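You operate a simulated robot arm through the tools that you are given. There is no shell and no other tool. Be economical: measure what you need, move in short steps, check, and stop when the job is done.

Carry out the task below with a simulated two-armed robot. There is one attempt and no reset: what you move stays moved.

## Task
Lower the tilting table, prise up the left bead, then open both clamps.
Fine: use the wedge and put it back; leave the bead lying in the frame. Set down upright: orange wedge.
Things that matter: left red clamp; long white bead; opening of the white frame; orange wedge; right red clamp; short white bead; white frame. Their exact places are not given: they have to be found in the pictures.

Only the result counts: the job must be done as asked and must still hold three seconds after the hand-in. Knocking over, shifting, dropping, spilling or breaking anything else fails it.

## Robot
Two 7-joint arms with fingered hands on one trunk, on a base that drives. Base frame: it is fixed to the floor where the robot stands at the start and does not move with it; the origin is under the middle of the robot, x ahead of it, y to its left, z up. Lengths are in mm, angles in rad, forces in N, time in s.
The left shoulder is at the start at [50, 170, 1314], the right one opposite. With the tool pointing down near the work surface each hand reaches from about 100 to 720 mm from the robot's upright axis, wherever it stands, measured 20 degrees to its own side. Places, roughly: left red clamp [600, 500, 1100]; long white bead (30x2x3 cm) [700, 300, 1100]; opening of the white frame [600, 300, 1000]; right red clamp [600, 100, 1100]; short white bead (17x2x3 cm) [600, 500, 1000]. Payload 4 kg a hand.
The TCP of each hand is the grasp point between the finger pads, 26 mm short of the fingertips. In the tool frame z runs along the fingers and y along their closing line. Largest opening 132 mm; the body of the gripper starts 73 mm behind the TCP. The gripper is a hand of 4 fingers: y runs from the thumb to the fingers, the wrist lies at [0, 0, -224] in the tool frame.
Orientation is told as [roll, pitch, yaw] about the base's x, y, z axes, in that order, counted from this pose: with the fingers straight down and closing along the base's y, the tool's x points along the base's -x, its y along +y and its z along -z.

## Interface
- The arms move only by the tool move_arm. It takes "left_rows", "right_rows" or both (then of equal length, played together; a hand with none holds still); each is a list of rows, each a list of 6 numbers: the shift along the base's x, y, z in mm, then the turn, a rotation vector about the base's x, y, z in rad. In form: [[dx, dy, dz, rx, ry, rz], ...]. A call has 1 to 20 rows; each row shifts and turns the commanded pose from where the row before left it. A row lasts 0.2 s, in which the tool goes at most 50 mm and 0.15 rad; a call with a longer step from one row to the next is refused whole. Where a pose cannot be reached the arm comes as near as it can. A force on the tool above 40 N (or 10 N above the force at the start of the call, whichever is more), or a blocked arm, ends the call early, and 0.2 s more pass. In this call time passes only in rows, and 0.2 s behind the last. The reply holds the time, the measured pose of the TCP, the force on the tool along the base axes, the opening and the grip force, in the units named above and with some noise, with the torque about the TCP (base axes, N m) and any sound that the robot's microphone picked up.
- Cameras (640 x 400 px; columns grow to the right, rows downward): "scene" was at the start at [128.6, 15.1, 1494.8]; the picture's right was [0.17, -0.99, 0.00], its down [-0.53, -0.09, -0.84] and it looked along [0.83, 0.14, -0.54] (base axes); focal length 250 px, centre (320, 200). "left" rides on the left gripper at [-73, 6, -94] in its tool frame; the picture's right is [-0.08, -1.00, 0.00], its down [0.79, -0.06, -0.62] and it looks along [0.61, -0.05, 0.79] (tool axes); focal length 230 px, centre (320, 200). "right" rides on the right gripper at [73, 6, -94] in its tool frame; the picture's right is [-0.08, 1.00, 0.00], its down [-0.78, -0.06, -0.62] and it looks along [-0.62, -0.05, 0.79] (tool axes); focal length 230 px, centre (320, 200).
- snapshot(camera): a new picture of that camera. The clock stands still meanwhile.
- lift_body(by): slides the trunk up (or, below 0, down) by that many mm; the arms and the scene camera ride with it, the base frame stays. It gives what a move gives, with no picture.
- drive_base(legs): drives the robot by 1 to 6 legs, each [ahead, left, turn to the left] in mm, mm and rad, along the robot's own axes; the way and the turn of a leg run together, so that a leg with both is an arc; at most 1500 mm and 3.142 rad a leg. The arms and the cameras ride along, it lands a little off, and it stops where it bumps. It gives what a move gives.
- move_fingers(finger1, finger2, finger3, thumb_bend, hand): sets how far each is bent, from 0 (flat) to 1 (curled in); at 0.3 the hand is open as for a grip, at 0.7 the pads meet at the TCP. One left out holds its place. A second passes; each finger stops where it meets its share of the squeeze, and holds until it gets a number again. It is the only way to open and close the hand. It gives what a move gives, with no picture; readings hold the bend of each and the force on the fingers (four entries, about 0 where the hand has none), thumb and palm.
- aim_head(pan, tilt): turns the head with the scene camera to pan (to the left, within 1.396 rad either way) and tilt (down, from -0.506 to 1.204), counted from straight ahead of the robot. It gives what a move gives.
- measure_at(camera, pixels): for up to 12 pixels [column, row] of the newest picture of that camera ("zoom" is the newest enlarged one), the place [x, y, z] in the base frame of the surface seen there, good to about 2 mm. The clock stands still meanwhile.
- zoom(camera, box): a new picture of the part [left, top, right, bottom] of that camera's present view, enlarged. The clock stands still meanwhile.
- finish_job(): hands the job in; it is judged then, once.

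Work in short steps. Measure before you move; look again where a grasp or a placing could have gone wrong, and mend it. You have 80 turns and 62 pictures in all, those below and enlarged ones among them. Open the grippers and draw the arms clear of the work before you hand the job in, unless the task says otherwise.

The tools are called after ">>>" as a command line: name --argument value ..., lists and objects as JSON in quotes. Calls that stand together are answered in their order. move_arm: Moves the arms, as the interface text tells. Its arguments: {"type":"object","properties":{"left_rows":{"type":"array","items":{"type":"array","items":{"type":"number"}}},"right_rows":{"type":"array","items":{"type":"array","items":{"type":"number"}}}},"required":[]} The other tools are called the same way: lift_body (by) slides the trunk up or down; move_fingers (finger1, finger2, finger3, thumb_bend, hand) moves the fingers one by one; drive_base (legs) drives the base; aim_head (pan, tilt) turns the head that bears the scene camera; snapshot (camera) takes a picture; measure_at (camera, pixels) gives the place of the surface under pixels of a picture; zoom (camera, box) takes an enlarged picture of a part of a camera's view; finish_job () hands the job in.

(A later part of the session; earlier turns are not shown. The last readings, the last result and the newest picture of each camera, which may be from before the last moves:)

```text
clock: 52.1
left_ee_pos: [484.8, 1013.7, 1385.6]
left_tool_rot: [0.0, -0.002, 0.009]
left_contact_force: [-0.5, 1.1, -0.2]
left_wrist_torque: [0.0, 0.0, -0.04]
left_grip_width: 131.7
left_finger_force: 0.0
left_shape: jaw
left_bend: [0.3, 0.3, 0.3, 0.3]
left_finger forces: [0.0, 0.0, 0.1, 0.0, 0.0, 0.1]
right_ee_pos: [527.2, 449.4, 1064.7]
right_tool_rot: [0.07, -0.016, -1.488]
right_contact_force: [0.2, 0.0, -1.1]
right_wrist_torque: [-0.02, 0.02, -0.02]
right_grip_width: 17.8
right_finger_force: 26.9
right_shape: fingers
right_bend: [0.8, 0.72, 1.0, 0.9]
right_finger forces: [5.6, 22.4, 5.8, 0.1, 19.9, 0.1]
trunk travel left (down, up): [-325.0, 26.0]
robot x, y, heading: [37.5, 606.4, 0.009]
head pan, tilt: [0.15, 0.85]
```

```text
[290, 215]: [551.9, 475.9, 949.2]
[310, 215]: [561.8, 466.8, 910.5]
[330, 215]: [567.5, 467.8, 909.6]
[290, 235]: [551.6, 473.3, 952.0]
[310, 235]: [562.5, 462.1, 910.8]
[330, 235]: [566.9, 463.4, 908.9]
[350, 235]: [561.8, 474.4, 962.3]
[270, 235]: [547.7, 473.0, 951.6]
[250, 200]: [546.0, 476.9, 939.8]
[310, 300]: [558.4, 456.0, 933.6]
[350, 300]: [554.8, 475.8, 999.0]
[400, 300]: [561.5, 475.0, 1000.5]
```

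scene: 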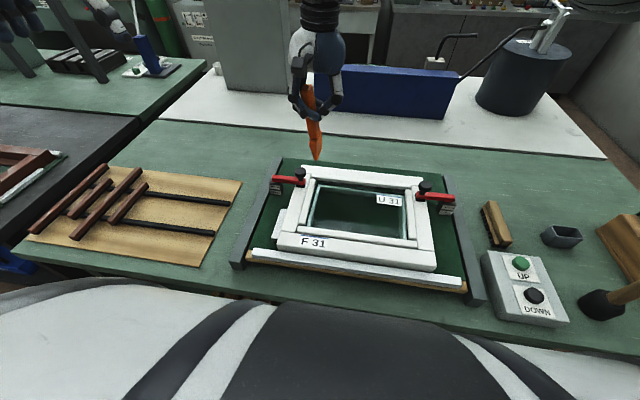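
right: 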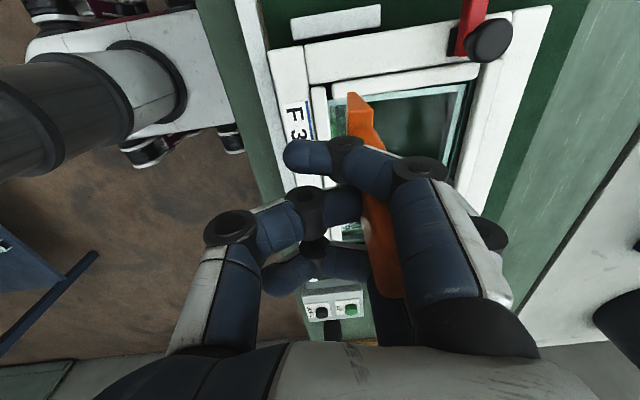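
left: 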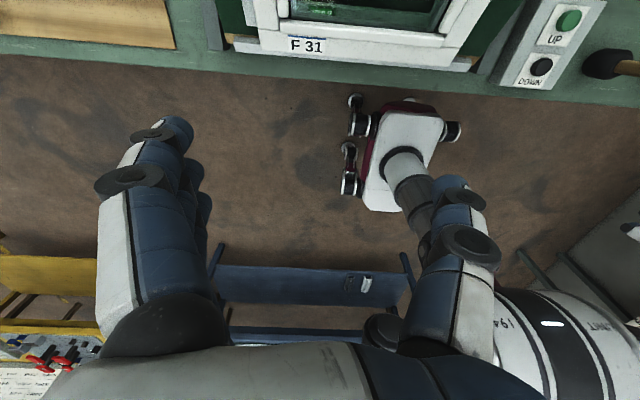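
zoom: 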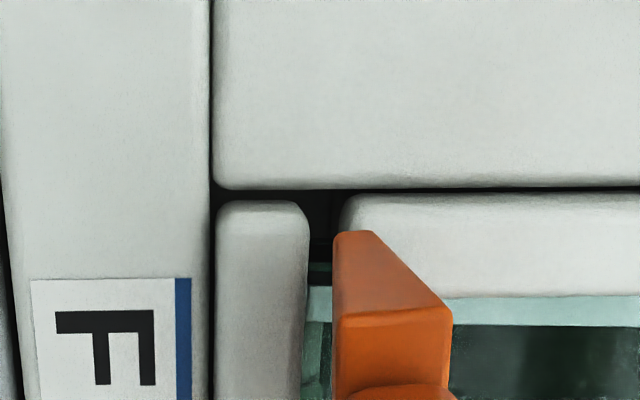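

Yaw is aligned; tip centre x≈562.4 vs slot centre 559.3. I shift -3 in x and press down into the slot.

>>> move_arm --right_rows '[[-3, 0, 0, 0, 0, 0], [0, 0, -6, 0, 0, 0], [0, 0, -5, 0, 0, 0], [0, 0, -4, 0, 0, 0], [0, 0, -3, 0, 0, 0], [0, 0, -3, 0, 0, 0], [0, 0, -3, 0, 0, 0]]'

>>> zoom --camera "right" --box '[295, 40, 395, 130]'

>>> measure_at --camera "zoom" --pixels '[[330, 235], [345, 230], [350, 235], [360, 240], [380, 230], [420, 230], [300, 230], [380, 300], [350, 250], [390, 180], [600, 240]]'

```text
clock: 53.1
left_ee_pos: [482.3, 1014.7, 1386.1]
left_tool_rot: [-0.001, -0.001, 0.007]
left_contact_force: [0.1, 0.7, -0.8]
left_wrist_torque: [-0.02, 0.05, 0.02]
left_grip_width: 131.9
left_finger_force: 0.0
left_shape: jaw
left_bend: [0.3, 0.3, 0.3, 0.3]
left_finger forces: [0.1, 0.1, 0.0, 0.0, 0.1, 0.0]
right_ee_pos: [526.6, 450.8, 1058.4]
right_tool_rot: [0.082, -0.017, -1.492]
right_contact_force: [-7.5, -2.0, 30.2]
right_wrist_torque: [0.19, -0.3, 0.02]
right_grip_width: 18.0
right_finger_force: 39.9
right_shape: fingers
right_bend: [0.8, 0.73, 1.0, 0.91]
right_finger forces: [5.3, 34.5, 7.3, 0.0, 32.3, 0.0]
trunk travel left (down, up): [-325.0, 26.0]
robot x, y, heading: [35.3, 613.4, 0.009]
head pan, tilt: [0.15, 0.85]
stopped in row 4 (right hand): the force on the tool passed its limit at 45 N (the readings are from after the stop); the commanded pose is now the measured one
```

```text
4.44 times, centred on (345, 85) of right
```

zoom: 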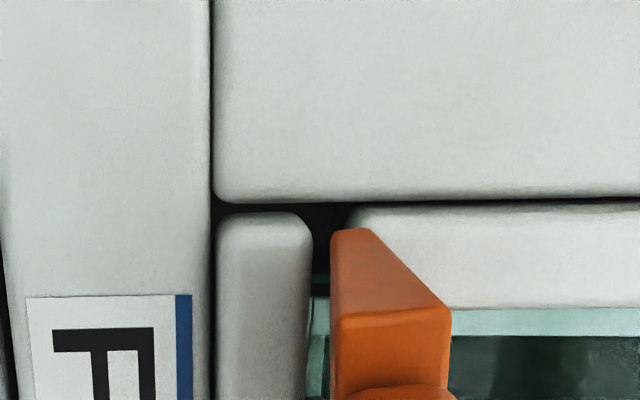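

```text
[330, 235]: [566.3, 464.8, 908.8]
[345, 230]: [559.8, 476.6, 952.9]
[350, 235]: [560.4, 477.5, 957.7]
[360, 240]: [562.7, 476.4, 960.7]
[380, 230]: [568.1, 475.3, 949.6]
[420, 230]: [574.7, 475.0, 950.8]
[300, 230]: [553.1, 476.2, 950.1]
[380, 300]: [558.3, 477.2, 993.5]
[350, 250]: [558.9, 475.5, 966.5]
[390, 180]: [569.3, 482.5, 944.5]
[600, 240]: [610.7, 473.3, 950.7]
```

Tip still overlaps the left bead's end by ~3–4 mm. I lift, shift -3.5 in x and press again, judging by depth reached.

>>> move_arm --right_rows '[[0, 0, 6, 0, 0, 0], [-3.5, 0, 2, 0, 0, 0]]'

>>> move_arm --right_rows '[[0, 0, -5, 0, 0, 0], [0, 0, -4, 0, 0, 0], [0, 0, -3, 0, 0, 0], [0, 0, -3, 0, 0, 0], [0, 0, -3, 0, 0, 0], [0, 0, -3, 0, 0, 0], [0, 0, -3, 0, 0, 0]]'

```text
clock: 53.7
left_ee_pos: [483.4, 1014.1, 1385.8]
left_tool_rot: [0.001, -0.002, 0.007]
left_contact_force: [0.3, 0.5, 0.9]
left_wrist_torque: [0.01, -0.04, 0.0]
left_grip_width: 131.7
left_finger_force: 0.1
left_shape: jaw
left_bend: [0.3, 0.3, 0.3, 0.3]
left_finger forces: [0.0, 0.0, 0.0, 0.0, 0.0, 0.0]
right_ee_pos: [521.3, 450.0, 1061.5]
right_tool_rot: [0.076, -0.016, -1.494]
right_contact_force: [-0.7, -0.1, -0.9]
right_wrist_torque: [0.03, 0.01, -0.01]
right_grip_width: 18.1
right_finger_force: 27.8
right_shape: fingers
right_bend: [0.8, 0.73, 1.0, 0.91]
right_finger forces: [6.0, 24.1, 6.2, 0.1, 19.8, 0.0]
trunk travel left (down, up): [-325.0, 26.0]
robot x, y, heading: [37.1, 606.0, 0.009]
head pan, tilt: [0.15, 0.85]
```

```text
clock: 54.5
left_ee_pos: [480.7, 1014.7, 1386.6]
left_tool_rot: [-0.002, -0.003, 0.009]
left_contact_force: [0.4, -0.2, -1.7]
left_wrist_torque: [-0.02, 0.03, 0.0]
left_grip_width: 132.0
left_finger_force: 0.0
left_shape: jaw
left_bend: [0.3, 0.3, 0.3, 0.3]
left_finger forces: [0.0, 0.0, 0.0, 0.0, 0.1, 0.0]
right_ee_pos: [525.2, 450.2, 1055.8]
right_tool_rot: [0.089, -0.016, -1.495]
right_contact_force: [-7.5, -1.8, 31.3]
right_wrist_torque: [0.16, -0.31, -0.01]
right_grip_width: 18.2
right_finger_force: 41.1
right_shape: fingers
right_bend: [0.8, 0.73, 1.0, 0.91]
right_finger forces: [5.2, 35.2, 7.5, 0.0, 33.2, 0.0]
trunk travel left (down, up): [-325.0, 26.0]
robot x, y, heading: [39.4, 611.1, 0.01]
head pan, tilt: [0.15, 0.85]
stopped in row 3 (right hand): the force on the tool passed its limit at 44 N (the readings are from after the stop); the commanded pose is now the measured one
```

>>> zoom --camera "right" --box '[315, 70, 375, 120]'

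>>> measure_at --camera "zoom" --pixels '[[40, 150], [60, 150], [130, 130], [150, 110], [170, 110], [190, 105], [210, 110], [230, 115], [250, 120], [290, 110], [330, 100], [400, 300]]'

```text
8.00 times, centred on (345, 95) of right
```

zoom: 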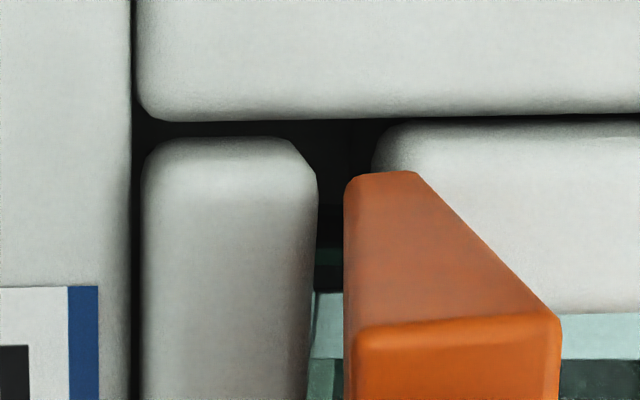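

```text
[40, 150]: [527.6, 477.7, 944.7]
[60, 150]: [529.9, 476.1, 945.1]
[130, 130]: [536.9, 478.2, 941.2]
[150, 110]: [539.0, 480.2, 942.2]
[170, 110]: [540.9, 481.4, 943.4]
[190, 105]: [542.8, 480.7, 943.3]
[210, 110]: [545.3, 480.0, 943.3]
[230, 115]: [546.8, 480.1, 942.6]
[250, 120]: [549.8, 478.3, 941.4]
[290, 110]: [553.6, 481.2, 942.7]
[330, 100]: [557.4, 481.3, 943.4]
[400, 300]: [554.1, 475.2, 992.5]
```

The picture shows the tip still 3.8 mm too far in +x (tip centre col 381, slot centre col 345); the arm yields in +x while pressing. I lift, shift -6 and press again.

>>> move_arm --right_rows '[[0, 0, 6, 0, 0, 0], [-6, 0, 2, 0, 0, 0], [0, 0, 0, 0, 0, 0]]'

>>> move_arm --right_rows '[[0, 0, -5, 0, 0, 0], [0, 0, -4, 0, 0, 0], [0, 0, -2, 0, 0, 0], [0, 0, -2, 0, 0, 0], [0, 0, -2, 0, 0, 0], [0, 0, -2, 0, 0, 0], [0, 0, -2, 0, 0, 0], [0, 0, -2, 0, 0, 0]]'

```text
clock: 55.3
left_ee_pos: [484.1, 1012.9, 1385.3]
left_tool_rot: [0.0, -0.001, 0.01]
left_contact_force: [0.3, -0.1, -0.5]
left_wrist_torque: [-0.01, 0.02, 0.01]
left_grip_width: 131.7
left_finger_force: 0.2
left_shape: jaw
left_bend: [0.3, 0.3, 0.3, 0.3]
left_finger forces: [0.1, 0.0, 0.1, 0.0, 0.1, 0.1]
right_ee_pos: [519.2, 450.6, 1060.2]
right_tool_rot: [0.081, -0.018, -1.492]
right_contact_force: [0.7, 0.1, -1.3]
right_wrist_torque: [-0.01, 0.07, 0.0]
right_grip_width: 18.4
right_finger_force: 28.5
right_shape: fingers
right_bend: [0.8, 0.73, 1.0, 0.91]
right_finger forces: [5.9, 24.1, 6.1, 0.0, 20.2, 0.0]
trunk travel left (down, up): [-325.0, 26.0]
robot x, y, heading: [35.8, 611.4, 0.015]
head pan, tilt: [0.15, 0.85]
```

```text
clock: 56.0
left_ee_pos: [483.1, 1013.7, 1385.9]
left_tool_rot: [0.0, -0.002, 0.01]
left_contact_force: [-0.1, 1.7, -0.7]
left_wrist_torque: [0.01, 0.04, 0.03]
left_grip_width: 131.8
left_finger_force: 0.1
left_shape: jaw
left_bend: [0.3, 0.3, 0.3, 0.3]
left_finger forces: [0.1, 0.0, 0.0, 0.0, 0.0, 0.0]
right_ee_pos: [522.1, 448.9, 1054.8]
right_tool_rot: [0.097, -0.016, -1.494]
right_contact_force: [-6.5, -0.7, 30.1]
right_wrist_torque: [0.32, -0.47, 0.06]
right_grip_width: 18.9
right_finger_force: 38.6
right_shape: fingers
right_bend: [0.8, 0.73, 1.0, 0.91]
right_finger forces: [5.2, 34.1, 8.4, 0.1, 29.9, 0.0]
trunk travel left (down, up): [-325.0, 26.0]
robot x, y, heading: [33.6, 605.9, 0.007]
head pan, tilt: [0.15, 0.85]
stopped in row 3 (right hand): the force on the tool passed its limit at 43 N (the readings are from after the stop); the commanded pose is now the measured one
```

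Still on the bead's end. I undo the small tilt and, with light contact, slide in -x in 1 mm steps, watching for the tip to drop in.

>>> move_arm --right_rows '[[0, 0, 3, 0, 0.027, 0], [-2, 0, -0.5, 0, 0, 0], [-1, 0, -0.5, 0, 0, 0], [-1, 0, -0.5, 0, 0, 0], [0, 0, -1, 0, 0, 0], [0, 0, -1, 0, 0, 0], [0, 0, -1, 0, 0, 0], [0, 0, -1.5, 0, 0, 0], [0, 0, -1.5, 0, 0, 0], [0, 0, -1.5, 0, 0, 0], [0, 0, -1.5, 0, 0, 0]]'

>>> zoom --camera "right" --box '[315, 70, 375, 120]'

```text
clock: 57.7
left_ee_pos: [482.4, 1012.6, 1386.5]
left_tool_rot: [0.0, -0.001, 0.01]
left_contact_force: [0.9, -0.4, -1.0]
left_wrist_torque: [0.01, 0.0, 0.02]
left_grip_width: 131.8
left_finger_force: 0.1
left_shape: jaw
left_bend: [0.3, 0.3, 0.3, 0.3]
left_finger forces: [0.0, 0.1, 0.0, 0.1, 0.0, 0.0]
right_ee_pos: [519.5, 449.9, 1054.7]
right_tool_rot: [0.074, -0.015, -1.494]
right_contact_force: [-5.3, -1.1, 28.9]
right_wrist_torque: [0.26, -0.7, -0.04]
right_grip_width: 19.5
right_finger_force: 37.1
right_shape: fingers
right_bend: [0.8, 0.72, 1.0, 0.91]
right_finger forces: [5.4, 33.6, 7.6, 0.1, 26.8, 0.0]
trunk travel left (down, up): [-325.0, 26.0]
robot x, y, heading: [35.8, 608.3, 0.01]
head pan, tilt: [0.15, 0.85]
stopped in row 8 (right hand): the force on the tool passed its limit at 41 N (the readings are from after the stop); the commanded pose is now the measured one
```

```text
8.00 times, centred on (345, 95) of right
```

zoom: 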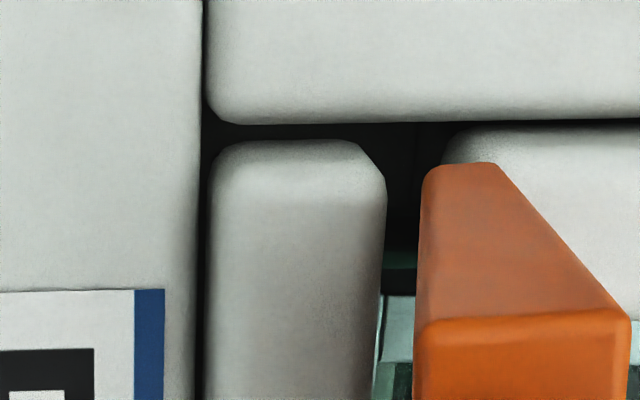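

The wedge is held off-centre (33 mm toward the fingers) so pressing makes it pivot in the grip. I lift, move the tip over the front frame member, and re-centre the grip by backing the thumb to 0.74 while the fingers follow.

>>> move_arm --right_rows '[[0, 0, 10, 0, 0, 0], [-25, 0, 10, 0, 0, 0], [-25, 0, 0, 0, 0, 0]]'

>>> move_fingers --hand "right" --finger1 0.8 --finger2 1.0 --finger3 1.0 --thumb_bend 0.82

>>> move_fingers --hand "right" --finger1 1.0 --finger2 1.0 --finger3 1.0 --thumb_bend 0.74

>>> snapshot --camera "right"

```text
clock: 58.5
left_ee_pos: [485.3, 1013.7, 1385.2]
left_tool_rot: [0.001, -0.001, 0.009]
left_contact_force: [0.1, 0.1, 0.9]
left_wrist_torque: [0.0, 0.0, -0.02]
left_grip_width: 131.9
left_finger_force: 0.0
left_shape: jaw
left_bend: [0.3, 0.3, 0.3, 0.3]
left_finger forces: [0.0, 0.0, 0.1, 0.1, 0.1, 0.0]
right_ee_pos: [468.3, 449.8, 1073.6]
right_tool_rot: [0.064, -0.016, -1.493]
right_contact_force: [0.8, 0.5, -1.5]
right_wrist_torque: [-0.02, 0.0, -0.02]
right_grip_width: 19.3
right_finger_force: 29.9
right_shape: fingers
right_bend: [0.8, 0.72, 1.0, 0.91]
right_finger forces: [6.0, 25.6, 6.2, 0.0, 21.9, 0.1]
trunk travel left (down, up): [-325.0, 26.0]
robot x, y, heading: [37.3, 605.5, 0.009]
head pan, tilt: [0.15, 0.85]
```

```text
clock: 59.5
left_ee_pos: [483.7, 1013.2, 1385.3]
left_tool_rot: [0.001, 0.0, 0.008]
left_contact_force: [-0.7, -0.6, 0.9]
left_wrist_torque: [0.04, 0.01, -0.03]
left_grip_width: 131.8
left_finger_force: 0.0
left_shape: jaw
left_bend: [0.3, 0.3, 0.3, 0.3]
left_finger forces: [0.0, 0.0, 0.0, 0.0, 0.1, 0.0]
right_ee_pos: [467.6, 450.4, 1073.4]
right_tool_rot: [0.069, -0.015, -1.493]
right_contact_force: [0.3, -0.5, -0.7]
right_wrist_torque: [0.0, 0.05, -0.02]
right_grip_width: 15.0
right_finger_force: 16.3
right_shape: fingers
right_bend: [0.8, 0.73, 1.0, 0.83]
right_finger forces: [6.2, 13.7, 6.1, 0.0, 6.0, 0.0]
trunk travel left (down, up): [-325.0, 26.0]
robot x, y, heading: [34.8, 611.7, 0.01]
head pan, tilt: [0.15, 0.85]
```

```text
clock: 60.5
left_ee_pos: [484.8, 1014.4, 1386.1]
left_tool_rot: [0.0, 0.0, 0.01]
left_contact_force: [0.0, -0.3, -0.7]
left_wrist_torque: [0.02, -0.01, 0.0]
left_grip_width: 131.8
left_finger_force: 0.0
left_shape: jaw
left_bend: [0.3, 0.3, 0.3, 0.3]
left_finger forces: [0.0, 0.1, 0.0, 0.0, 0.0, 0.1]
right_ee_pos: [467.3, 450.3, 1074.2]
right_tool_rot: [0.068, -0.017, -1.494]
right_contact_force: [-0.1, 0.0, -0.3]
right_wrist_torque: [-0.02, 0.02, 0.0]
right_grip_width: 37.7
right_finger_force: 16.2
right_shape: fingers
right_bend: [1.0, 0.74, 1.0, 0.74]
right_finger forces: [6.3, 12.1, 6.8, 0.1, 6.7, 0.0]
trunk travel left (down, up): [-325.0, 26.0]
robot x, y, heading: [40.7, 608.2, 0.008]
head pan, tilt: [0.15, 0.85]
```

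```text
7 pictures are left
```

right: 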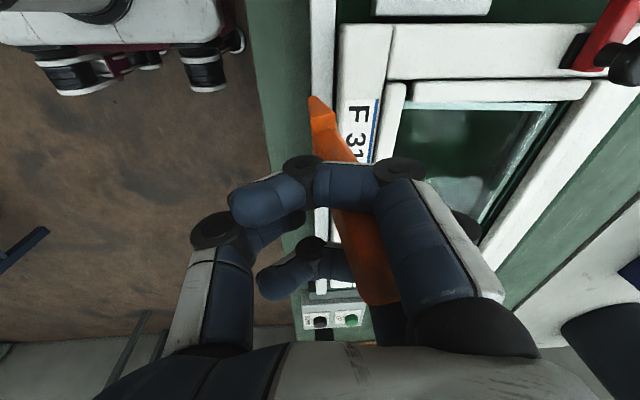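

The wedge is still held, now tilted. I measure its points in this picture.

>>> measure_at --camera "right" --pixels '[[310, 98], [314, 97], [318, 97], [312, 118], [325, 117], [335, 116], [330, 130], [340, 150], [360, 230], [375, 230], [380, 295], [395, 295]]'

```text
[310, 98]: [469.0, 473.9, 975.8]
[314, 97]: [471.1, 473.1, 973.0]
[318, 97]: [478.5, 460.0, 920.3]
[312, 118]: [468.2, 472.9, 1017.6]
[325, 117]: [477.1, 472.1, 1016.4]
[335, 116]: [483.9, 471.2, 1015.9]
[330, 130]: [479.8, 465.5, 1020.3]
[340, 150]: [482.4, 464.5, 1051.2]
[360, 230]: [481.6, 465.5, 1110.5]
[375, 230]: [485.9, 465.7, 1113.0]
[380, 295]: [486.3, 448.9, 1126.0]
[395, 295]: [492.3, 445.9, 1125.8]
```

Now the tip is nearly under the TCP (+3,+4,-101), axis tilt 0.11. I upright it (ry -0.114) and bring the tip above the slot centre (559.3), then look.

>>> move_arm --right_rows '[[39, 0, 6, 0, -0.057, 0], [38.5, 0, 0, 0, -0.057, 0], [0, 0, -12, 0, 0, 0], [0, 0, -8, 0, 0, 0], [0, 0, 0, 0, 0, 0]]'

>>> zoom --camera "right" --box '[270, 60, 370, 130]'

```text
clock: 61.7
left_ee_pos: [482.3, 1012.7, 1386.0]
left_tool_rot: [0.0, -0.002, 0.008]
left_contact_force: [0.3, 0.2, 0.5]
left_wrist_torque: [-0.02, 0.01, 0.01]
left_grip_width: 132.0
left_finger_force: 0.1
left_shape: jaw
left_bend: [0.3, 0.3, 0.3, 0.3]
left_finger forces: [0.0, 0.0, 0.0, 0.1, 0.0, 0.0]
right_ee_pos: [545.9, 449.2, 1058.2]
right_tool_rot: [0.182, -0.025, -1.495]
right_contact_force: [0.2, 0.1, -0.6]
right_wrist_torque: [-0.01, 0.02, -0.01]
right_grip_width: 37.3
right_finger_force: 16.0
right_shape: fingers
right_bend: [1.0, 0.74, 1.0, 0.74]
right_finger forces: [6.5, 11.9, 6.8, 0.0, 6.8, 0.0]
trunk travel left (down, up): [-325.0, 26.0]
robot x, y, heading: [35.7, 606.6, 0.009]
head pan, tilt: [0.15, 0.85]
```

```text
5.71 times, centred on (320, 95) of right
```

zoom: 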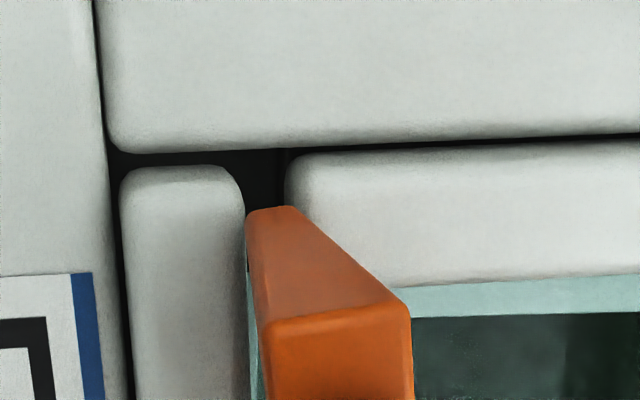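

The tip (245–300) is right over the dark slot (244–288). I shift -1 and press down.

>>> move_arm --right_rows '[[-1, 0, -3, 0, 0, 0], [0, 0, -3, 0, 0, 0], [0, 0, -3, 0, 0, 0], [0, 0, -3, 0, 0, 0], [0, 0, -3, 0, 0, 0], [0, 0, -3, 0, 0, 0], [0, 0, -3, 0, 0, 0], [0, 0, -3, 0, 0, 0]]'

```text
clock: 62.6
left_ee_pos: [482.3, 1012.5, 1384.2]
left_tool_rot: [0.0, -0.002, 0.01]
left_contact_force: [0.1, 0.5, -0.8]
left_wrist_torque: [0.01, 0.03, -0.02]
left_grip_width: 131.7
left_finger_force: 0.1
left_shape: jaw
left_bend: [0.3, 0.3, 0.3, 0.3]
left_finger forces: [0.0, 0.0, 0.0, 0.0, 0.0, 0.0]
right_ee_pos: [549.2, 450.1, 1053.1]
right_tool_rot: [0.196, -0.027, -1.498]
right_contact_force: [-3.5, -0.8, 22.6]
right_wrist_torque: [0.25, 0.1, 0.03]
right_grip_width: 38.4
right_finger_force: 23.0
right_shape: fingers
right_bend: [1.0, 0.76, 1.0, 0.74]
right_finger forces: [5.5, 18.6, 9.3, 0.0, 13.1, 0.0]
trunk travel left (down, up): [-325.0, 26.0]
robot x, y, heading: [32.5, 608.1, 0.011]
head pan, tilt: [0.15, 0.85]
stopped in row 4 (right hand): the force on the tool passed its limit at 41 N (the readings are from after the stop); the commanded pose is now the measured one
```

The arm drifts +x by ~4 mm under load. I lift, set 7 mm back and press with a compensating -x drift.

>>> move_arm --right_rows '[[0, 0, 7, 0, 0.014, 0], [-7, 0, 1, 0, 0, 0], [0, 0, 0, 0, 0, 0]]'

>>> move_arm --right_rows '[[0, 0, -5, 0, 0, 0], [0, 0, -3, 0, 0, 0], [-0.5, 0, -2, 0, 0, 0], [-0.5, 0, -2, 0, 0, 0], [-0.5, 0, -2, 0, 0, 0], [-0.5, 0, -2, 0, 0, 0], [-0.5, 0, -2, 0, 0, 0], [-0.5, 0, -2, 0, 0, 0], [-0.5, 0, -2, 0, 0, 0]]'

```text
clock: 63.4
left_ee_pos: [484.8, 1012.8, 1384.7]
left_tool_rot: [0.0, 0.001, 0.011]
left_contact_force: [1.2, 0.4, -0.9]
left_wrist_torque: [0.0, 0.04, 0.0]
left_grip_width: 131.6
left_finger_force: 0.0
left_shape: jaw
left_bend: [0.3, 0.3, 0.3, 0.3]
left_finger forces: [0.1, 0.0, 0.1, 0.1, 0.0, 0.0]
right_ee_pos: [542.5, 451.0, 1059.8]
right_tool_rot: [0.178, -0.023, -1.498]
right_contact_force: [1.0, 1.2, -0.8]
right_wrist_torque: [-0.01, -0.02, 0.02]
right_grip_width: 38.4
right_finger_force: 16.9
right_shape: fingers
right_bend: [1.0, 0.75, 1.0, 0.73]
right_finger forces: [6.1, 13.0, 7.1, 0.1, 6.4, 0.0]
trunk travel left (down, up): [-325.0, 26.0]
robot x, y, heading: [36.6, 606.9, 0.01]
head pan, tilt: [0.15, 0.85]
```

```text
clock: 64.3
left_ee_pos: [483.5, 1013.0, 1384.5]
left_tool_rot: [0.001, -0.001, 0.01]
left_contact_force: [-0.3, -0.7, -0.3]
left_wrist_torque: [0.02, 0.06, 0.01]
left_grip_width: 131.6
left_finger_force: 0.0
left_shape: jaw
left_bend: [0.3, 0.3, 0.3, 0.3]
left_finger forces: [0.0, 0.0, 0.0, 0.0, 0.1, 0.0]
right_ee_pos: [545.0, 448.9, 1053.7]
right_tool_rot: [0.19, -0.023, -1.498]
right_contact_force: [-2.7, -0.9, 22.1]
right_wrist_torque: [0.21, 0.15, 0.04]
right_grip_width: 38.3
right_finger_force: 22.5
right_shape: fingers
right_bend: [1.0, 0.76, 1.0, 0.74]
right_finger forces: [4.9, 18.1, 8.5, 0.1, 13.4, 0.0]
trunk travel left (down, up): [-325.0, 26.0]
robot x, y, heading: [39.1, 607.1, 0.007]
head pan, tilt: [0.15, 0.85]
stopped in row 4 (right hand): the force on the tool passed its limit at 42 N (the readings are from after the stop); the commanded pose is now the measured one
```

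>>> zoom --camera "right" --box '[270, 60, 370, 130]'

>>> measure_at --camera "zoom" --pixels '[[245, 205], [255, 200], [265, 200], [275, 200], [285, 200], [295, 205], [235, 200], [310, 200], [260, 180], [230, 180], [300, 180], [340, 310]]'

```text
5.71 times, centred on (320, 95) of right
```

zoom: 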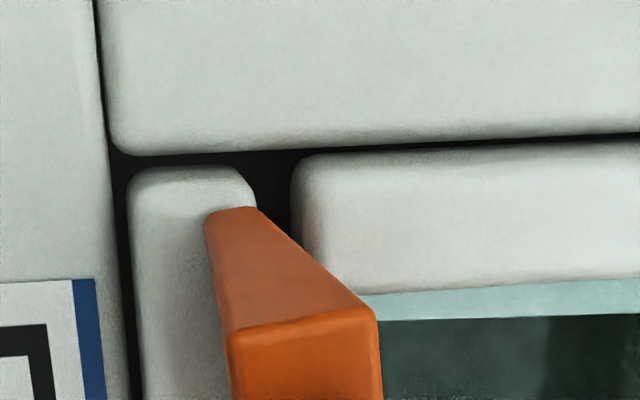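

```text
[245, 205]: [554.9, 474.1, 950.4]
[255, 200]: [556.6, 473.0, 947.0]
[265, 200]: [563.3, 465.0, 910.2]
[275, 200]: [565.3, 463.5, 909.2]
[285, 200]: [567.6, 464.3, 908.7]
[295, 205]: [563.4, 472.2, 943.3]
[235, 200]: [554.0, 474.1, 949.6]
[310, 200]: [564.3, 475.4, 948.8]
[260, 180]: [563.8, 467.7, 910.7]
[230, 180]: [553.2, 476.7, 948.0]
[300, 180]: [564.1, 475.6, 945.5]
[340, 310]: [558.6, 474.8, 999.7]
```

The tip lands on the front bead this time; that slot is as narrow as the tip. I go back to the long seam (bead's middle, x≈648) with this better-centred grip, to push the bead sideways and lever with more force.

>>> move_arm --right_rows '[[0, 0, 30, 0, 0, 0], [0, 0, 30, 0, 0, 0], [9.85, 2.44, 0, 0, 0, 0.1364], [9.85, 2.44, 0, 0, 0, 0.1364], [9.85, 2.44, 0, 0, 0, 0.1364], [9.85, 2.44, 0, 0, 0, 0.1364], [9.85, 2.44, 0, 0, 0, 0.1364], [9.85, 2.44, 0, 0, 0, 0.1364], [9.85, 2.44, 0, 0, 0, 0.1364], [9.85, 2.44, 0, 0, 0, 0.1364], [9.85, 2.44, 0, 0, 0, 0.1364], [9.85, 2.44, 0, 0, 0, 0.1364], [9.85, 2.44, 0, 0, 0, 0.1364], [0, 0, -30, 0, 0, 0], [0, 0, -22, 0, 0, 0]]'

>>> snapshot --camera "right"

```text
clock: 67.5
left_ee_pos: [483.6, 1013.5, 1385.9]
left_tool_rot: [0.0, -0.001, 0.008]
left_contact_force: [-0.7, -0.2, -0.6]
left_wrist_torque: [-0.01, 0.02, 0.01]
left_grip_width: 131.9
left_finger_force: 0.0
left_shape: jaw
left_bend: [0.3, 0.3, 0.3, 0.3]
left_finger forces: [0.0, 0.0, 0.1, 0.1, 0.0, 0.0]
right_ee_pos: [653.1, 477.3, 1059.3]
right_tool_rot: [0.183, -0.023, 0.004]
right_contact_force: [-0.5, 0.6, -0.3]
right_wrist_torque: [0.01, 0.03, 0.03]
right_grip_width: 38.7
right_finger_force: 14.4
right_shape: fingers
right_bend: [1.0, 0.75, 1.0, 0.73]
right_finger forces: [5.5, 10.7, 5.4, 0.0, 6.5, 0.1]
trunk travel left (down, up): [-325.0, 26.0]
robot x, y, heading: [36.3, 604.4, 0.007]
head pan, tilt: [0.15, 0.85]
```

```text
4 pictures are left
```

right: 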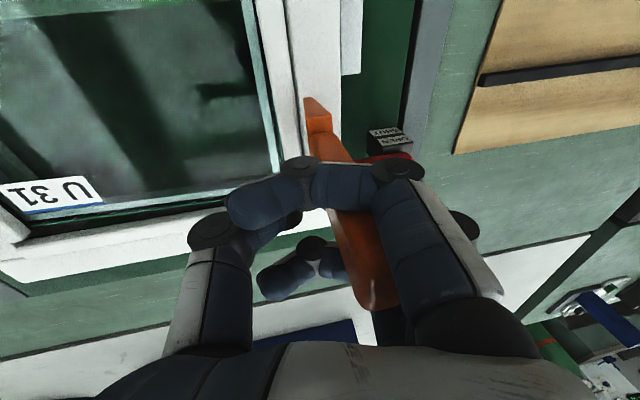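

>>> measure_at --camera "right" --pixels '[[305, 100], [308, 99], [311, 99], [307, 115], [318, 117], [330, 116], [297, 90], [299, 90], [296, 70], [365, 155], [385, 162], [340, 250]]'

```text
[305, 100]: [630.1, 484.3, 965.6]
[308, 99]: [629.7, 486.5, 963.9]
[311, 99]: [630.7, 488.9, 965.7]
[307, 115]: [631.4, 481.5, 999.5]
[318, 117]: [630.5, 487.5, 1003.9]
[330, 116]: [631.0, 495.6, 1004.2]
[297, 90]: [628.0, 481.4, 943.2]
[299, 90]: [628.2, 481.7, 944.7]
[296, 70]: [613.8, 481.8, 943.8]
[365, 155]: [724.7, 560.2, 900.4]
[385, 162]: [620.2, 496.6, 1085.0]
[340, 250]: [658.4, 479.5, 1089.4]
```

Tip centre y≈487, z≈963, upright. I lower it to just above the frame's top (tip z≈945.5) and push it firmly sideways (-y) against the bead's flank.

>>> move_arm --right_rows '[[0, 0, -8, 0, 0, 0], [0, 0, -8, 0, 0, 0], [0, -3, 0, 0, 0, 0], [0, -3, 0, 0, 0, 0], [0, -2, 0, 0, 0, 0], [0, -2, 0, 0, 0, 0], [0, -2, 0, 0, 0, 0], [0, -2, 0, 0, 0, 0], [0, -2, 0, 0, 0, 0], [0, -2, 0, 0, 0, 0]]'

```text
clock: 69.7
left_ee_pos: [482.8, 1013.3, 1385.6]
left_tool_rot: [0.001, -0.001, 0.009]
left_contact_force: [0.8, -0.2, -0.1]
left_wrist_torque: [0.01, 0.04, 0.02]
left_grip_width: 131.8
left_finger_force: 0.0
left_shape: jaw
left_bend: [0.3, 0.3, 0.3, 0.3]
left_finger forces: [0.0, 0.0, 0.0, 0.0, 0.0, 0.0]
right_ee_pos: [651.3, 459.4, 1043.8]
right_tool_rot: [0.185, -0.023, 0.003]
right_contact_force: [1.8, 3.3, 15.8]
right_wrist_torque: [0.76, 0.27, -0.13]
right_grip_width: 38.4
right_finger_force: 15.5
right_shape: fingers
right_bend: [1.0, 0.75, 1.0, 0.74]
right_finger forces: [5.8, 13.8, 8.3, 0.0, 2.3, 0.1]
trunk travel left (down, up): [-325.0, 26.0]
robot x, y, heading: [38.6, 608.9, 0.008]
head pan, tilt: [0.15, 0.85]
```

The wedge pivoted, its handle now leaning toward the glass with the tip at the seam. From here I lever a full stroke: handle toward +y by 0.45 rad about the tip.

>>> move_arm --right_rows '[[0, 4.6, 1.0, -0.05, 0, 0], [0, 4.7, 0.8, -0.05, 0, 0], [0, 4.7, 0.6, -0.05, 0, 0], [0, 4.7, 0.3, -0.05, 0, 0], [0, 4.7, 0.1, -0.05, 0, 0], [0, 4.7, -0.2, -0.05, 0, 0], [0, 4.7, -0.4, -0.05, 0, 0], [0, 4.7, -0.7, -0.05, 0, 0], [0, 4.7, -0.9, -0.05, 0, 0]]'

```text
clock: 71.7
left_ee_pos: [483.0, 1014.2, 1385.5]
left_tool_rot: [0.0, -0.001, 0.01]
left_contact_force: [-0.2, 0.7, 0.5]
left_wrist_torque: [0.03, 0.03, -0.01]
left_grip_width: 131.9
left_finger_force: 0.1
left_shape: jaw
left_bend: [0.3, 0.3, 0.3, 0.3]
left_finger forces: [0.0, 0.0, 0.0, 0.0, 0.1, 0.0]
right_ee_pos: [651.4, 501.4, 1044.3]
right_tool_rot: [-0.266, -0.022, 0.011]
right_contact_force: [0.0, 4.8, 9.1]
right_wrist_torque: [0.22, 0.26, -0.09]
right_grip_width: 39.0
right_finger_force: 15.9
right_shape: fingers
right_bend: [1.0, 0.75, 1.0, 0.73]
right_finger forces: [6.1, 11.0, 8.3, 0.1, 6.2, 0.0]
trunk travel left (down, up): [-325.0, 26.0]
robot x, y, heading: [38.7, 606.7, 0.01]
head pan, tilt: [0.15, 0.85]
```

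The forces changed (contact now near y≈473). I look at the bead.

>>> snapshot --camera "right"

>>> measure_at --camera "right" --pixels '[[305, 100], [308, 99], [311, 99], [300, 100], [295, 100], [290, 90], [280, 90], [270, 90], [285, 60], [300, 60], [320, 115], [275, 110]]'

```text
3 pictures are left
```

right: 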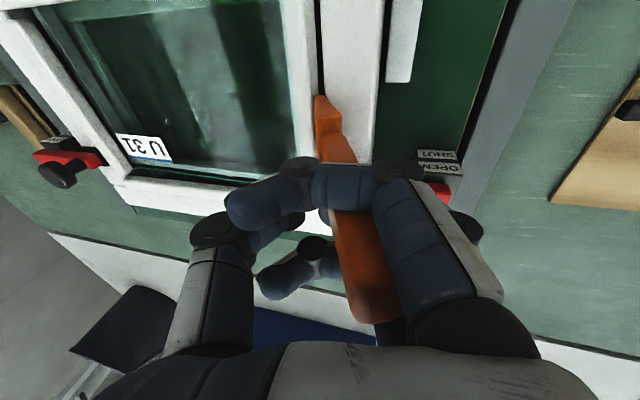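

```text
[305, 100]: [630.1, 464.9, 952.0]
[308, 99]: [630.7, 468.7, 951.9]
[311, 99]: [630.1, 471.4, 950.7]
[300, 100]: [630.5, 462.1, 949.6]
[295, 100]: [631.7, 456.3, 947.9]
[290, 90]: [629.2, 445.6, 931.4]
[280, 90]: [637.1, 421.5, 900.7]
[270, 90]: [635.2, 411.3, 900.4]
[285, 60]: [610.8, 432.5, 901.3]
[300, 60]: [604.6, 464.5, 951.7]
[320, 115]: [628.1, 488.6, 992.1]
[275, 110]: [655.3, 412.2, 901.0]
```

The gap beside the bead at (320,60) looks wider now. I measure it and the tip.

>>> measure_at --camera "right" --pixels '[[310, 40], [314, 40], [317, 40], [320, 40], [323, 40], [326, 40], [312, 85], [316, 85], [320, 85], [324, 88], [317, 100], [321, 98]]'

```text
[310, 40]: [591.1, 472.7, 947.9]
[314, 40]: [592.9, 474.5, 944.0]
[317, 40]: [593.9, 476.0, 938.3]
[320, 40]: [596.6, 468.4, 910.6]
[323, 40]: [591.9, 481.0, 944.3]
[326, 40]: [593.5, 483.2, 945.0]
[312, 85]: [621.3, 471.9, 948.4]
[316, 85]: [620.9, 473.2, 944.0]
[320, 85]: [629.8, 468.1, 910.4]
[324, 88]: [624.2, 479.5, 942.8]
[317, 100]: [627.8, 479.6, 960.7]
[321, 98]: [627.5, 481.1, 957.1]
```

The bead has moved inward: its flank is now y≈474 and the gap is ≈6 mm (474.5–480.5). I lift a little, bring the tip (now centred at y≈480) over the gap centre with the wedge nearly upright, and press in.

>>> move_arm --right_rows '[[0, 0, 6, 0, 0, 0], [0, -6, 0, 0.05, 0, 0], [0, -6.5, 0, 0.05, 0, 0], [0, 0, -4, 0, 0, 0], [0, 0, -2, 0, 0, 0], [0, 0, -2, 0, 0, 0], [0, 0, -2, 0, 0, 0], [0, 0, -2, 0, 0, 0], [0, 0, -2, 0, 0, 0], [0, 0, -2, 0, 0, 0], [0, 0, -2, 0, 0, 0], [0, 0, -2, 0, 0, 0]]'

```text
clock: 74.3
left_ee_pos: [483.1, 1014.1, 1385.9]
left_tool_rot: [0.0, -0.004, 0.008]
left_contact_force: [-0.4, 0.5, -0.3]
left_wrist_torque: [0.02, -0.03, -0.07]
left_grip_width: 131.9
left_finger_force: 0.0
left_shape: jaw
left_bend: [0.3, 0.3, 0.3, 0.3]
left_finger forces: [0.1, 0.1, 0.0, 0.0, 0.1, 0.1]
right_ee_pos: [650.3, 488.8, 1031.0]
right_tool_rot: [-0.165, -0.025, 0.01]
right_contact_force: [0.1, 4.5, 23.9]
right_wrist_torque: [0.35, 0.28, -0.16]
right_grip_width: 38.9
right_finger_force: 17.6
right_shape: fingers
right_bend: [1.0, 0.76, 1.0, 0.74]
right_finger forces: [4.1, 12.6, 7.6, 0.1, 10.3, 0.0]
trunk travel left (down, up): [-325.0, 26.0]
robot x, y, heading: [35.9, 610.9, 0.004]
head pan, tilt: [0.15, 0.85]
```

TCP is now 13 mm lower at only 24 N: the wedge is going in. I press further.

>>> move_arm --right_rows '[[0, 0, -2, 0, 0, 0], [0, 0, -2, 0, 0, 0], [0, 0, -2, 0, 0, 0], [0, 0, -2, 0, 0, 0], [0, 0, -2, 0, 0, 0]]'

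>>> zoom --camera "right" --box '[260, 40, 400, 180]'

>>> measure_at --camera "zoom" --pixels '[[200, 60], [240, 60], [200, 150], [180, 200], [230, 120], [250, 120], [270, 150], [250, 170], [290, 230], [150, 150], [300, 100], [220, 200]]'

```text
clock: 75.5
left_ee_pos: [483.9, 1012.6, 1384.5]
left_tool_rot: [0.0, -0.003, 0.01]
left_contact_force: [1.0, 0.2, 0.1]
left_wrist_torque: [0.0, 0.02, 0.05]
left_grip_width: 131.9
left_finger_force: 0.0
left_shape: jaw
left_bend: [0.3, 0.3, 0.3, 0.3]
left_finger forces: [0.1, 0.0, 0.0, 0.0, 0.0, 0.0]
right_ee_pos: [649.6, 486.4, 1020.8]
right_tool_rot: [-0.166, -0.019, 0.008]
right_contact_force: [-3.9, -5.5, 15.7]
right_wrist_torque: [-0.06, 0.05, 0.04]
right_grip_width: 39.1
right_finger_force: 13.0
right_shape: fingers
right_bend: [1.0, 0.77, 1.0, 0.72]
right_finger forces: [2.4, 7.2, 1.2, 0.1, 14.3, 0.1]
trunk travel left (down, up): [-325.0, 26.0]
robot x, y, heading: [34.7, 606.6, 0.002]
head pan, tilt: [0.15, 0.85]
```

```text
2.86 times, centred on (330, 110) of right
```

zoom: 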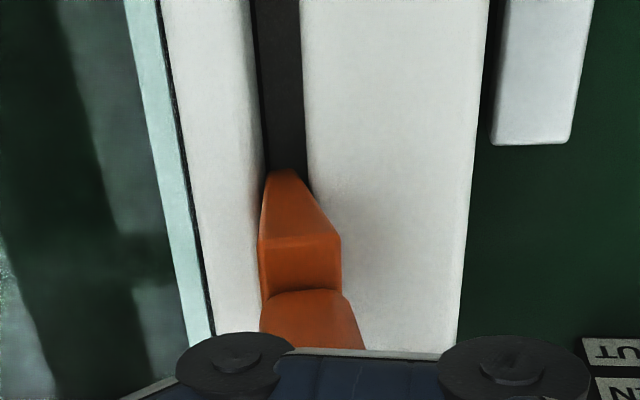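

```text
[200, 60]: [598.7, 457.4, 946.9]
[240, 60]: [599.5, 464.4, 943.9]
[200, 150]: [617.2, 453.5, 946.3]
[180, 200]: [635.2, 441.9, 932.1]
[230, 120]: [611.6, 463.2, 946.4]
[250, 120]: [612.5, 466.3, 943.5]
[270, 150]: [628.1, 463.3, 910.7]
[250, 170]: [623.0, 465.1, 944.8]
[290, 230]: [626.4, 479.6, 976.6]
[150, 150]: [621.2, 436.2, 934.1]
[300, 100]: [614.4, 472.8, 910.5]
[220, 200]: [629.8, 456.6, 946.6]
```

The bead has given way: it's now pushed ~11 mm off its seat and the blade is in the gap. I push a bit deeper and lever the handle toward +y to lift it out of its seat.

>>> move_arm --right_rows '[[0, 0, -2.5, 0, 0, 0], [0, 0, -2.5, 0, 0, 0], [0, 0, -2.5, 0, 0, 0], [0, 0, -2.5, 0, 0, 0], [0, 4, 0, -0.06, 0, 0], [0, 4.5, 0, -0.06, 0, 0], [0, 4.5, 0, -0.06, 0, 0], [0, 4.5, 0, -0.06, 0, 0], [0, 4.5, 0, -0.06, 0, 0]]'

```text
clock: 77.7
left_ee_pos: [484.6, 1014.4, 1385.3]
left_tool_rot: [-0.001, -0.002, 0.009]
left_contact_force: [-0.1, 0.6, 0.0]
left_wrist_torque: [-0.01, 0.02, 0.0]
left_grip_width: 131.9
left_finger_force: 0.0
left_shape: jaw
left_bend: [0.3, 0.3, 0.3, 0.3]
left_finger forces: [0.1, 0.0, 0.0, 0.0, 0.0, 0.0]
right_ee_pos: [664.9, 470.9, 1019.0]
right_tool_rot: [-0.435, -0.025, -0.067]
right_contact_force: [0.6, 0.7, -0.6]
right_wrist_torque: [0.0, -0.01, 0.02]
right_grip_width: 39.1
right_finger_force: 9.9
right_shape: fingers
right_bend: [1.0, 0.77, 1.0, 0.68]
right_finger forces: [1.8, 6.5, 1.8, 0.0, 8.6, 0.5]
trunk travel left (down, up): [-325.0, 26.0]
robot x, y, heading: [37.4, 608.3, 0.009]
head pan, tilt: [0.15, 0.85]
stopped in row 9 (right hand): the arm was blocked; the commanded pose is now the measured one
```

The arm reached its limit and force went to zero. I firm the thumb slightly, raise the hand, straighten it, and then look once.

>>> move_fingers --hand "right" --thumb_bend 0.74

>>> move_arm --right_rows '[[0, 0, 10, 0, 0, 0], [0, 0, 20, 0, 0, 0], [0, 0, 30, 0.05, 0, 0], [0, 0, 30, 0.1, 0, 0], [-10, 0, 30, 0.1, 0, 0.03], [-20, 0, 10, 0.1, 0, 0.03]]'

```text
clock: 78.7
left_ee_pos: [483.7, 1013.5, 1386.0]
left_tool_rot: [-0.001, -0.002, 0.008]
left_contact_force: [-1.4, -0.5, -0.3]
left_wrist_torque: [0.02, -0.01, -0.02]
left_grip_width: 131.9
left_finger_force: 0.1
left_shape: jaw
left_bend: [0.3, 0.3, 0.3, 0.3]
left_finger forces: [0.0, 0.0, 0.1, 0.0, 0.0, 0.1]
right_ee_pos: [666.6, 470.6, 1019.5]
right_tool_rot: [-0.436, -0.026, -0.068]
right_contact_force: [0.3, -0.1, -0.5]
right_wrist_torque: [-0.01, 0.0, 0.01]
right_grip_width: 39.1
right_finger_force: 9.6
right_shape: fingers
right_bend: [1.0, 0.77, 1.0, 0.68]
right_finger forces: [1.7, 6.7, 1.8, 0.1, 8.4, 0.3]
trunk travel left (down, up): [-325.0, 26.0]
robot x, y, heading: [37.3, 610.3, 0.008]
head pan, tilt: [0.15, 0.85]
```

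```text
clock: 80.1
left_ee_pos: [483.2, 1011.8, 1386.5]
left_tool_rot: [0.001, -0.001, 0.008]
left_contact_force: [0.4, -0.5, -0.4]
left_wrist_torque: [0.0, 0.01, -0.04]
left_grip_width: 131.8
left_finger_force: 0.1
left_shape: jaw
left_bend: [0.3, 0.3, 0.3, 0.3]
left_finger forces: [0.0, 0.0, 0.1, 0.0, 0.1, 0.1]
right_ee_pos: [634.8, 473.5, 1151.7]
right_tool_rot: [-0.084, -0.01, -0.006]
right_contact_force: [0.4, -0.5, -1.2]
right_wrist_torque: [-0.02, -0.02, 0.0]
right_grip_width: 39.0
right_finger_force: 9.4
right_shape: fingers
right_bend: [1.0, 0.77, 1.0, 0.68]
right_finger forces: [1.8, 6.6, 1.7, 0.0, 8.2, 0.2]
trunk travel left (down, up): [-325.0, 26.0]
robot x, y, heading: [33.6, 609.4, 0.009]
head pan, tilt: [0.15, 0.85]
```

The wedge seems held. I drive back to in front of the box, hands high.

>>> drive_base --legs '[[44, -610, 0]]'

>>> move_arm --right_rows '[[0, -8, 3, 0, 0, -0.1428], [0, -8, 3, 0, 0, -0.1428], [0, -8, 3, 0, 0, -0.1428], [0, -8, 3, 0, 0, -0.1428], [0, -8, 3, 0, 0, -0.1428], [0, -8, 3, 0, 0, -0.1428], [0, -8, 3, 0, 0, -0.1428], [0, -8, 3, 0, 0, -0.1428], [0, -8, 3, 0, 0, -0.1428], [0, -8, 3, 0, 0, -0.1428]]'

```text
clock: 86.0
left_ee_pos: [534.6, 394.0, 1384.7]
left_tool_rot: [-0.002, 0.0, 0.002]
left_contact_force: [-0.4, 0.9, -0.1]
left_wrist_torque: [-0.01, 0.01, 0.0]
left_grip_width: 131.6
left_finger_force: 0.1
left_shape: jaw
left_bend: [0.3, 0.3, 0.3, 0.3]
left_finger forces: [0.0, 0.0, 0.1, 0.0, 0.0, 0.0]
right_ee_pos: [680.9, -143.7, 1150.0]
right_tool_rot: [-0.088, -0.01, -0.013]
right_contact_force: [-0.2, -0.7, -0.3]
right_wrist_torque: [0.0, 0.02, -0.03]
right_grip_width: 39.3
right_finger_force: 9.1
right_shape: fingers
right_bend: [1.0, 0.77, 1.0, 0.68]
right_finger forces: [1.7, 6.6, 1.7, 0.0, 8.3, 0.3]
trunk travel left (down, up): [-325.0, 26.0]
robot x, y, heading: [82.7, -6.5, 0.002]
head pan, tilt: [0.15, 0.85]
```

```text
clock: 88.2
left_ee_pos: [535.1, 395.4, 1386.6]
left_tool_rot: [-0.001, 0.002, 0.002]
left_contact_force: [0.5, -0.7, 0.8]
left_wrist_torque: [0.02, 0.04, -0.02]
left_grip_width: 131.9
left_finger_force: 0.0
left_shape: jaw
left_bend: [0.3, 0.3, 0.3, 0.3]
left_finger forces: [0.0, 0.1, 0.0, 0.0, 0.1, 0.0]
right_ee_pos: [682.0, -223.1, 1180.7]
right_tool_rot: [-0.087, -0.01, -1.446]
right_contact_force: [-0.4, 0.9, -1.5]
right_wrist_torque: [0.01, 0.03, -0.01]
right_grip_width: 39.2
right_finger_force: 9.2
right_shape: fingers
right_bend: [1.0, 0.77, 1.0, 0.69]
right_finger forces: [1.7, 6.7, 1.7, 0.0, 8.2, 0.3]
trunk travel left (down, up): [-325.0, 26.0]
robot x, y, heading: [83.1, -5.4, -0.0]
head pan, tilt: [0.15, 0.85]
```

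I aim the head to get frame, clamps, bead and wedge all in one picture.

>>> aim_head --pan 0.17 --tilt 0.66

>>> snapshot --camera "scene"

```text
clock: 88.9
left_ee_pos: [534.5, 396.6, 1384.5]
left_tool_rot: [0.0, 0.0, 0.001]
left_contact_force: [0.3, -0.4, -0.4]
left_wrist_torque: [-0.01, -0.01, 0.04]
left_grip_width: 131.7
left_finger_force: 0.1
left_shape: jaw
left_bend: [0.3, 0.3, 0.3, 0.3]
left_finger forces: [0.1, 0.0, 0.0, 0.1, 0.0, 0.0]
right_ee_pos: [681.9, -223.4, 1179.8]
right_tool_rot: [-0.087, -0.01, -1.442]
right_contact_force: [-0.2, 0.2, -1.4]
right_wrist_torque: [0.01, 0.0, 0.02]
right_grip_width: 39.2
right_finger_force: 9.6
right_shape: fingers
right_bend: [1.0, 0.77, 1.0, 0.69]
right_finger forces: [1.8, 6.7, 1.6, 0.1, 8.2, 0.4]
trunk travel left (down, up): [-325.0, 26.0]
robot x, y, heading: [82.3, -8.8, 0.005]
head pan, tilt: [0.169, 0.66]
```

```text
1 pictures are left
```

scene: 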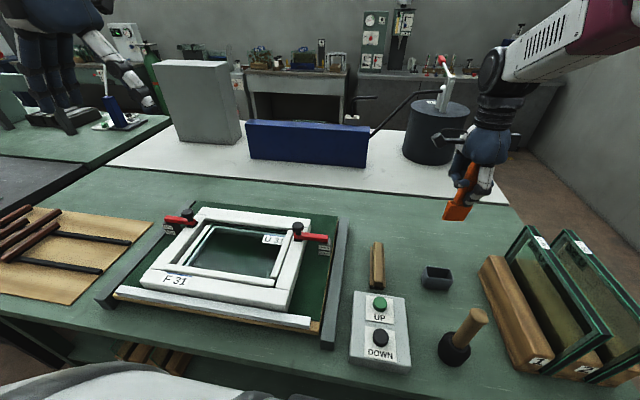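

The bead lies displaced in the frame. I measure wedge, box, bead and clamp points on this picture.

>>> measure_at --camera "scene" --pixels '[[446, 216], [456, 219], [465, 219], [449, 204], [459, 206], [470, 208], [462, 190], [468, 178], [473, 167], [470, 163], [452, 212], [462, 212]]'

>>> measure_at --camera "scene" --pixels '[[423, 268], [451, 269], [437, 266], [436, 289], [428, 265], [450, 266], [188, 213], [170, 219], [180, 221], [297, 229], [312, 237], [322, 237]]'

>>> measure_at --camera "scene" --pixels '[[188, 218], [186, 211], [168, 229], [325, 250], [298, 224], [298, 236], [294, 229], [192, 222], [197, 245], [203, 240], [193, 262], [210, 232]]'

```text
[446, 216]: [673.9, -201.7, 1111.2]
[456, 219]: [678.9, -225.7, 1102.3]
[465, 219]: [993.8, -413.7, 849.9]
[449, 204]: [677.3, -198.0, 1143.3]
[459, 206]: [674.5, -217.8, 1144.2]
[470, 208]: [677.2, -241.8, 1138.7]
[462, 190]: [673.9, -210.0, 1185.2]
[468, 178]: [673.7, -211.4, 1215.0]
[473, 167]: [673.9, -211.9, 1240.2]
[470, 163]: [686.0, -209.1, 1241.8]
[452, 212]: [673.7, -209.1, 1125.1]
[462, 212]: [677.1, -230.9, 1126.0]
```

```text
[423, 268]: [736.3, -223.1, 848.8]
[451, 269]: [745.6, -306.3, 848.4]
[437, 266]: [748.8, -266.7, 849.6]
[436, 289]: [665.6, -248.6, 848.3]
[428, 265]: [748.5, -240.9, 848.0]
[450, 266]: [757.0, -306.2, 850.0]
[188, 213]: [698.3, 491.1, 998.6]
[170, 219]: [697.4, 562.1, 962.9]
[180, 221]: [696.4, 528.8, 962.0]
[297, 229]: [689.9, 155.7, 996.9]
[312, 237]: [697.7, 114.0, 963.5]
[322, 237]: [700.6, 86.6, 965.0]
```

```text
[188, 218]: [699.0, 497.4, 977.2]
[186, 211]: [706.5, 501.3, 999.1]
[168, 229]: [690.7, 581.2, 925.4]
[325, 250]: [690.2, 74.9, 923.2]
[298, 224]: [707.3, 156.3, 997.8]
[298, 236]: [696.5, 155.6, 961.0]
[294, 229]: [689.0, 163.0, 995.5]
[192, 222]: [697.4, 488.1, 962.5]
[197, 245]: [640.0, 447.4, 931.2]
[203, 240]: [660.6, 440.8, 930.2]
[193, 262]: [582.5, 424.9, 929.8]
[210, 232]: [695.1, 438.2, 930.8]
```

Wedge: front face vertical in x, lean 0.085 about x, yaw off by ≈+0.13; tip is 79 mm below the TCP. I align it upright over the box centre (686,-245) and lower until just above the rim.

>>> move_arm --right_rows '[[1, -9, -20, 0.028, 0, -0.043], [1, -9, -35, 0.028, 0, -0.043], [0, -9.3, -35, 0.029, 0, -0.043], [0, 0, -45, 0, 0, 0], [0, 0, -40, 0, 0, 0], [0, 0, 0, 0, 0, 0]]'

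>>> move_arm --right_rows '[[0, 0, -10, 0, 0, 0], [0, 0, -10, 0, 0, 0], [0, 0, -8, 0, 0, 0], [0, 0, -8, 0, 0, 0], [0, 0, -6, 0, 0, 0], [0, 0, -5, 0, 0, 0]]'

```text
clock: 90.3
left_ee_pos: [533.9, 395.8, 1384.0]
left_tool_rot: [0.001, 0.0, 0.002]
left_contact_force: [-0.7, 0.7, 0.6]
left_wrist_torque: [-0.02, 0.02, -0.02]
left_grip_width: 132.0
left_finger_force: 0.0
left_shape: jaw
left_bend: [0.3, 0.3, 0.3, 0.3]
left_finger forces: [0.0, 0.0, 0.0, 0.0, 0.1, 0.0]
right_ee_pos: [682.1, -249.2, 1006.9]
right_tool_rot: [-0.08, 0.074, -1.571]
right_contact_force: [0.3, 0.8, -0.6]
right_wrist_torque: [-0.01, 0.0, 0.03]
right_grip_width: 39.2
right_finger_force: 9.8
right_shape: fingers
right_bend: [1.0, 0.77, 1.0, 0.69]
right_finger forces: [1.6, 6.7, 1.8, 0.1, 8.2, 0.4]
trunk travel left (down, up): [-325.0, 26.0]
robot x, y, heading: [84.9, -5.5, -0.0]
head pan, tilt: [0.169, 0.66]
```

```text
clock: 91.7
left_ee_pos: [535.4, 395.6, 1386.1]
left_tool_rot: [0.0, 0.0, 0.002]
left_contact_force: [-0.1, 0.7, -0.2]
left_wrist_torque: [0.02, 0.01, 0.0]
left_grip_width: 132.0
left_finger_force: 0.2
left_shape: jaw
left_bend: [0.3, 0.3, 0.3, 0.3]
left_finger forces: [0.0, 0.0, 0.1, 0.0, 0.0, 0.0]
right_ee_pos: [684.0, -252.2, 958.2]
right_tool_rot: [-0.083, 0.073, -1.573]
right_contact_force: [-0.5, 0.0, -0.7]
right_wrist_torque: [-0.02, 0.02, 0.01]
right_grip_width: 39.1
right_finger_force: 9.0
right_shape: fingers
right_bend: [1.0, 0.77, 1.0, 0.69]
right_finger forces: [1.6, 6.8, 1.7, 0.1, 8.2, 0.3]
trunk travel left (down, up): [-325.0, 26.0]
robot x, y, heading: [84.7, -5.4, -0.001]
head pan, tilt: [0.169, 0.66]
```

No contact with the tip 20 mm below the rim: it's inside the box. I lower on to touch bottom.

>>> move_arm --right_rows '[[0, 0, -4, 0, 0, 0], [0, 0, -4, 0, 0, 0], [0, 0, -3, 0, 0, 0], [0, 0, -3, 0, 0, 0], [0, 0, -2, 0, 0, 0], [0, 0, -2, 0, 0, 0]]'

```text
clock: 93.1
left_ee_pos: [535.2, 395.2, 1385.8]
left_tool_rot: [0.0, -0.001, 0.002]
left_contact_force: [0.0, -0.2, 0.7]
left_wrist_torque: [-0.01, -0.05, 0.0]
left_grip_width: 131.6
left_finger_force: 0.1
left_shape: jaw
left_bend: [0.3, 0.3, 0.3, 0.3]
left_finger forces: [0.0, 0.1, 0.1, 0.0, 0.1, 0.0]
right_ee_pos: [683.1, -250.7, 940.3]
right_tool_rot: [-0.083, 0.072, -1.57]
right_contact_force: [0.8, 0.5, -0.7]
right_wrist_torque: [-0.01, 0.01, -0.01]
right_grip_width: 39.1
right_finger_force: 9.1
right_shape: fingers
right_bend: [1.0, 0.77, 1.0, 0.69]
right_finger forces: [1.6, 6.7, 1.7, 0.0, 8.1, 0.3]
trunk travel left (down, up): [-325.0, 26.0]
robot x, y, heading: [81.4, -10.7, -0.004]
head pan, tilt: [0.169, 0.66]
```

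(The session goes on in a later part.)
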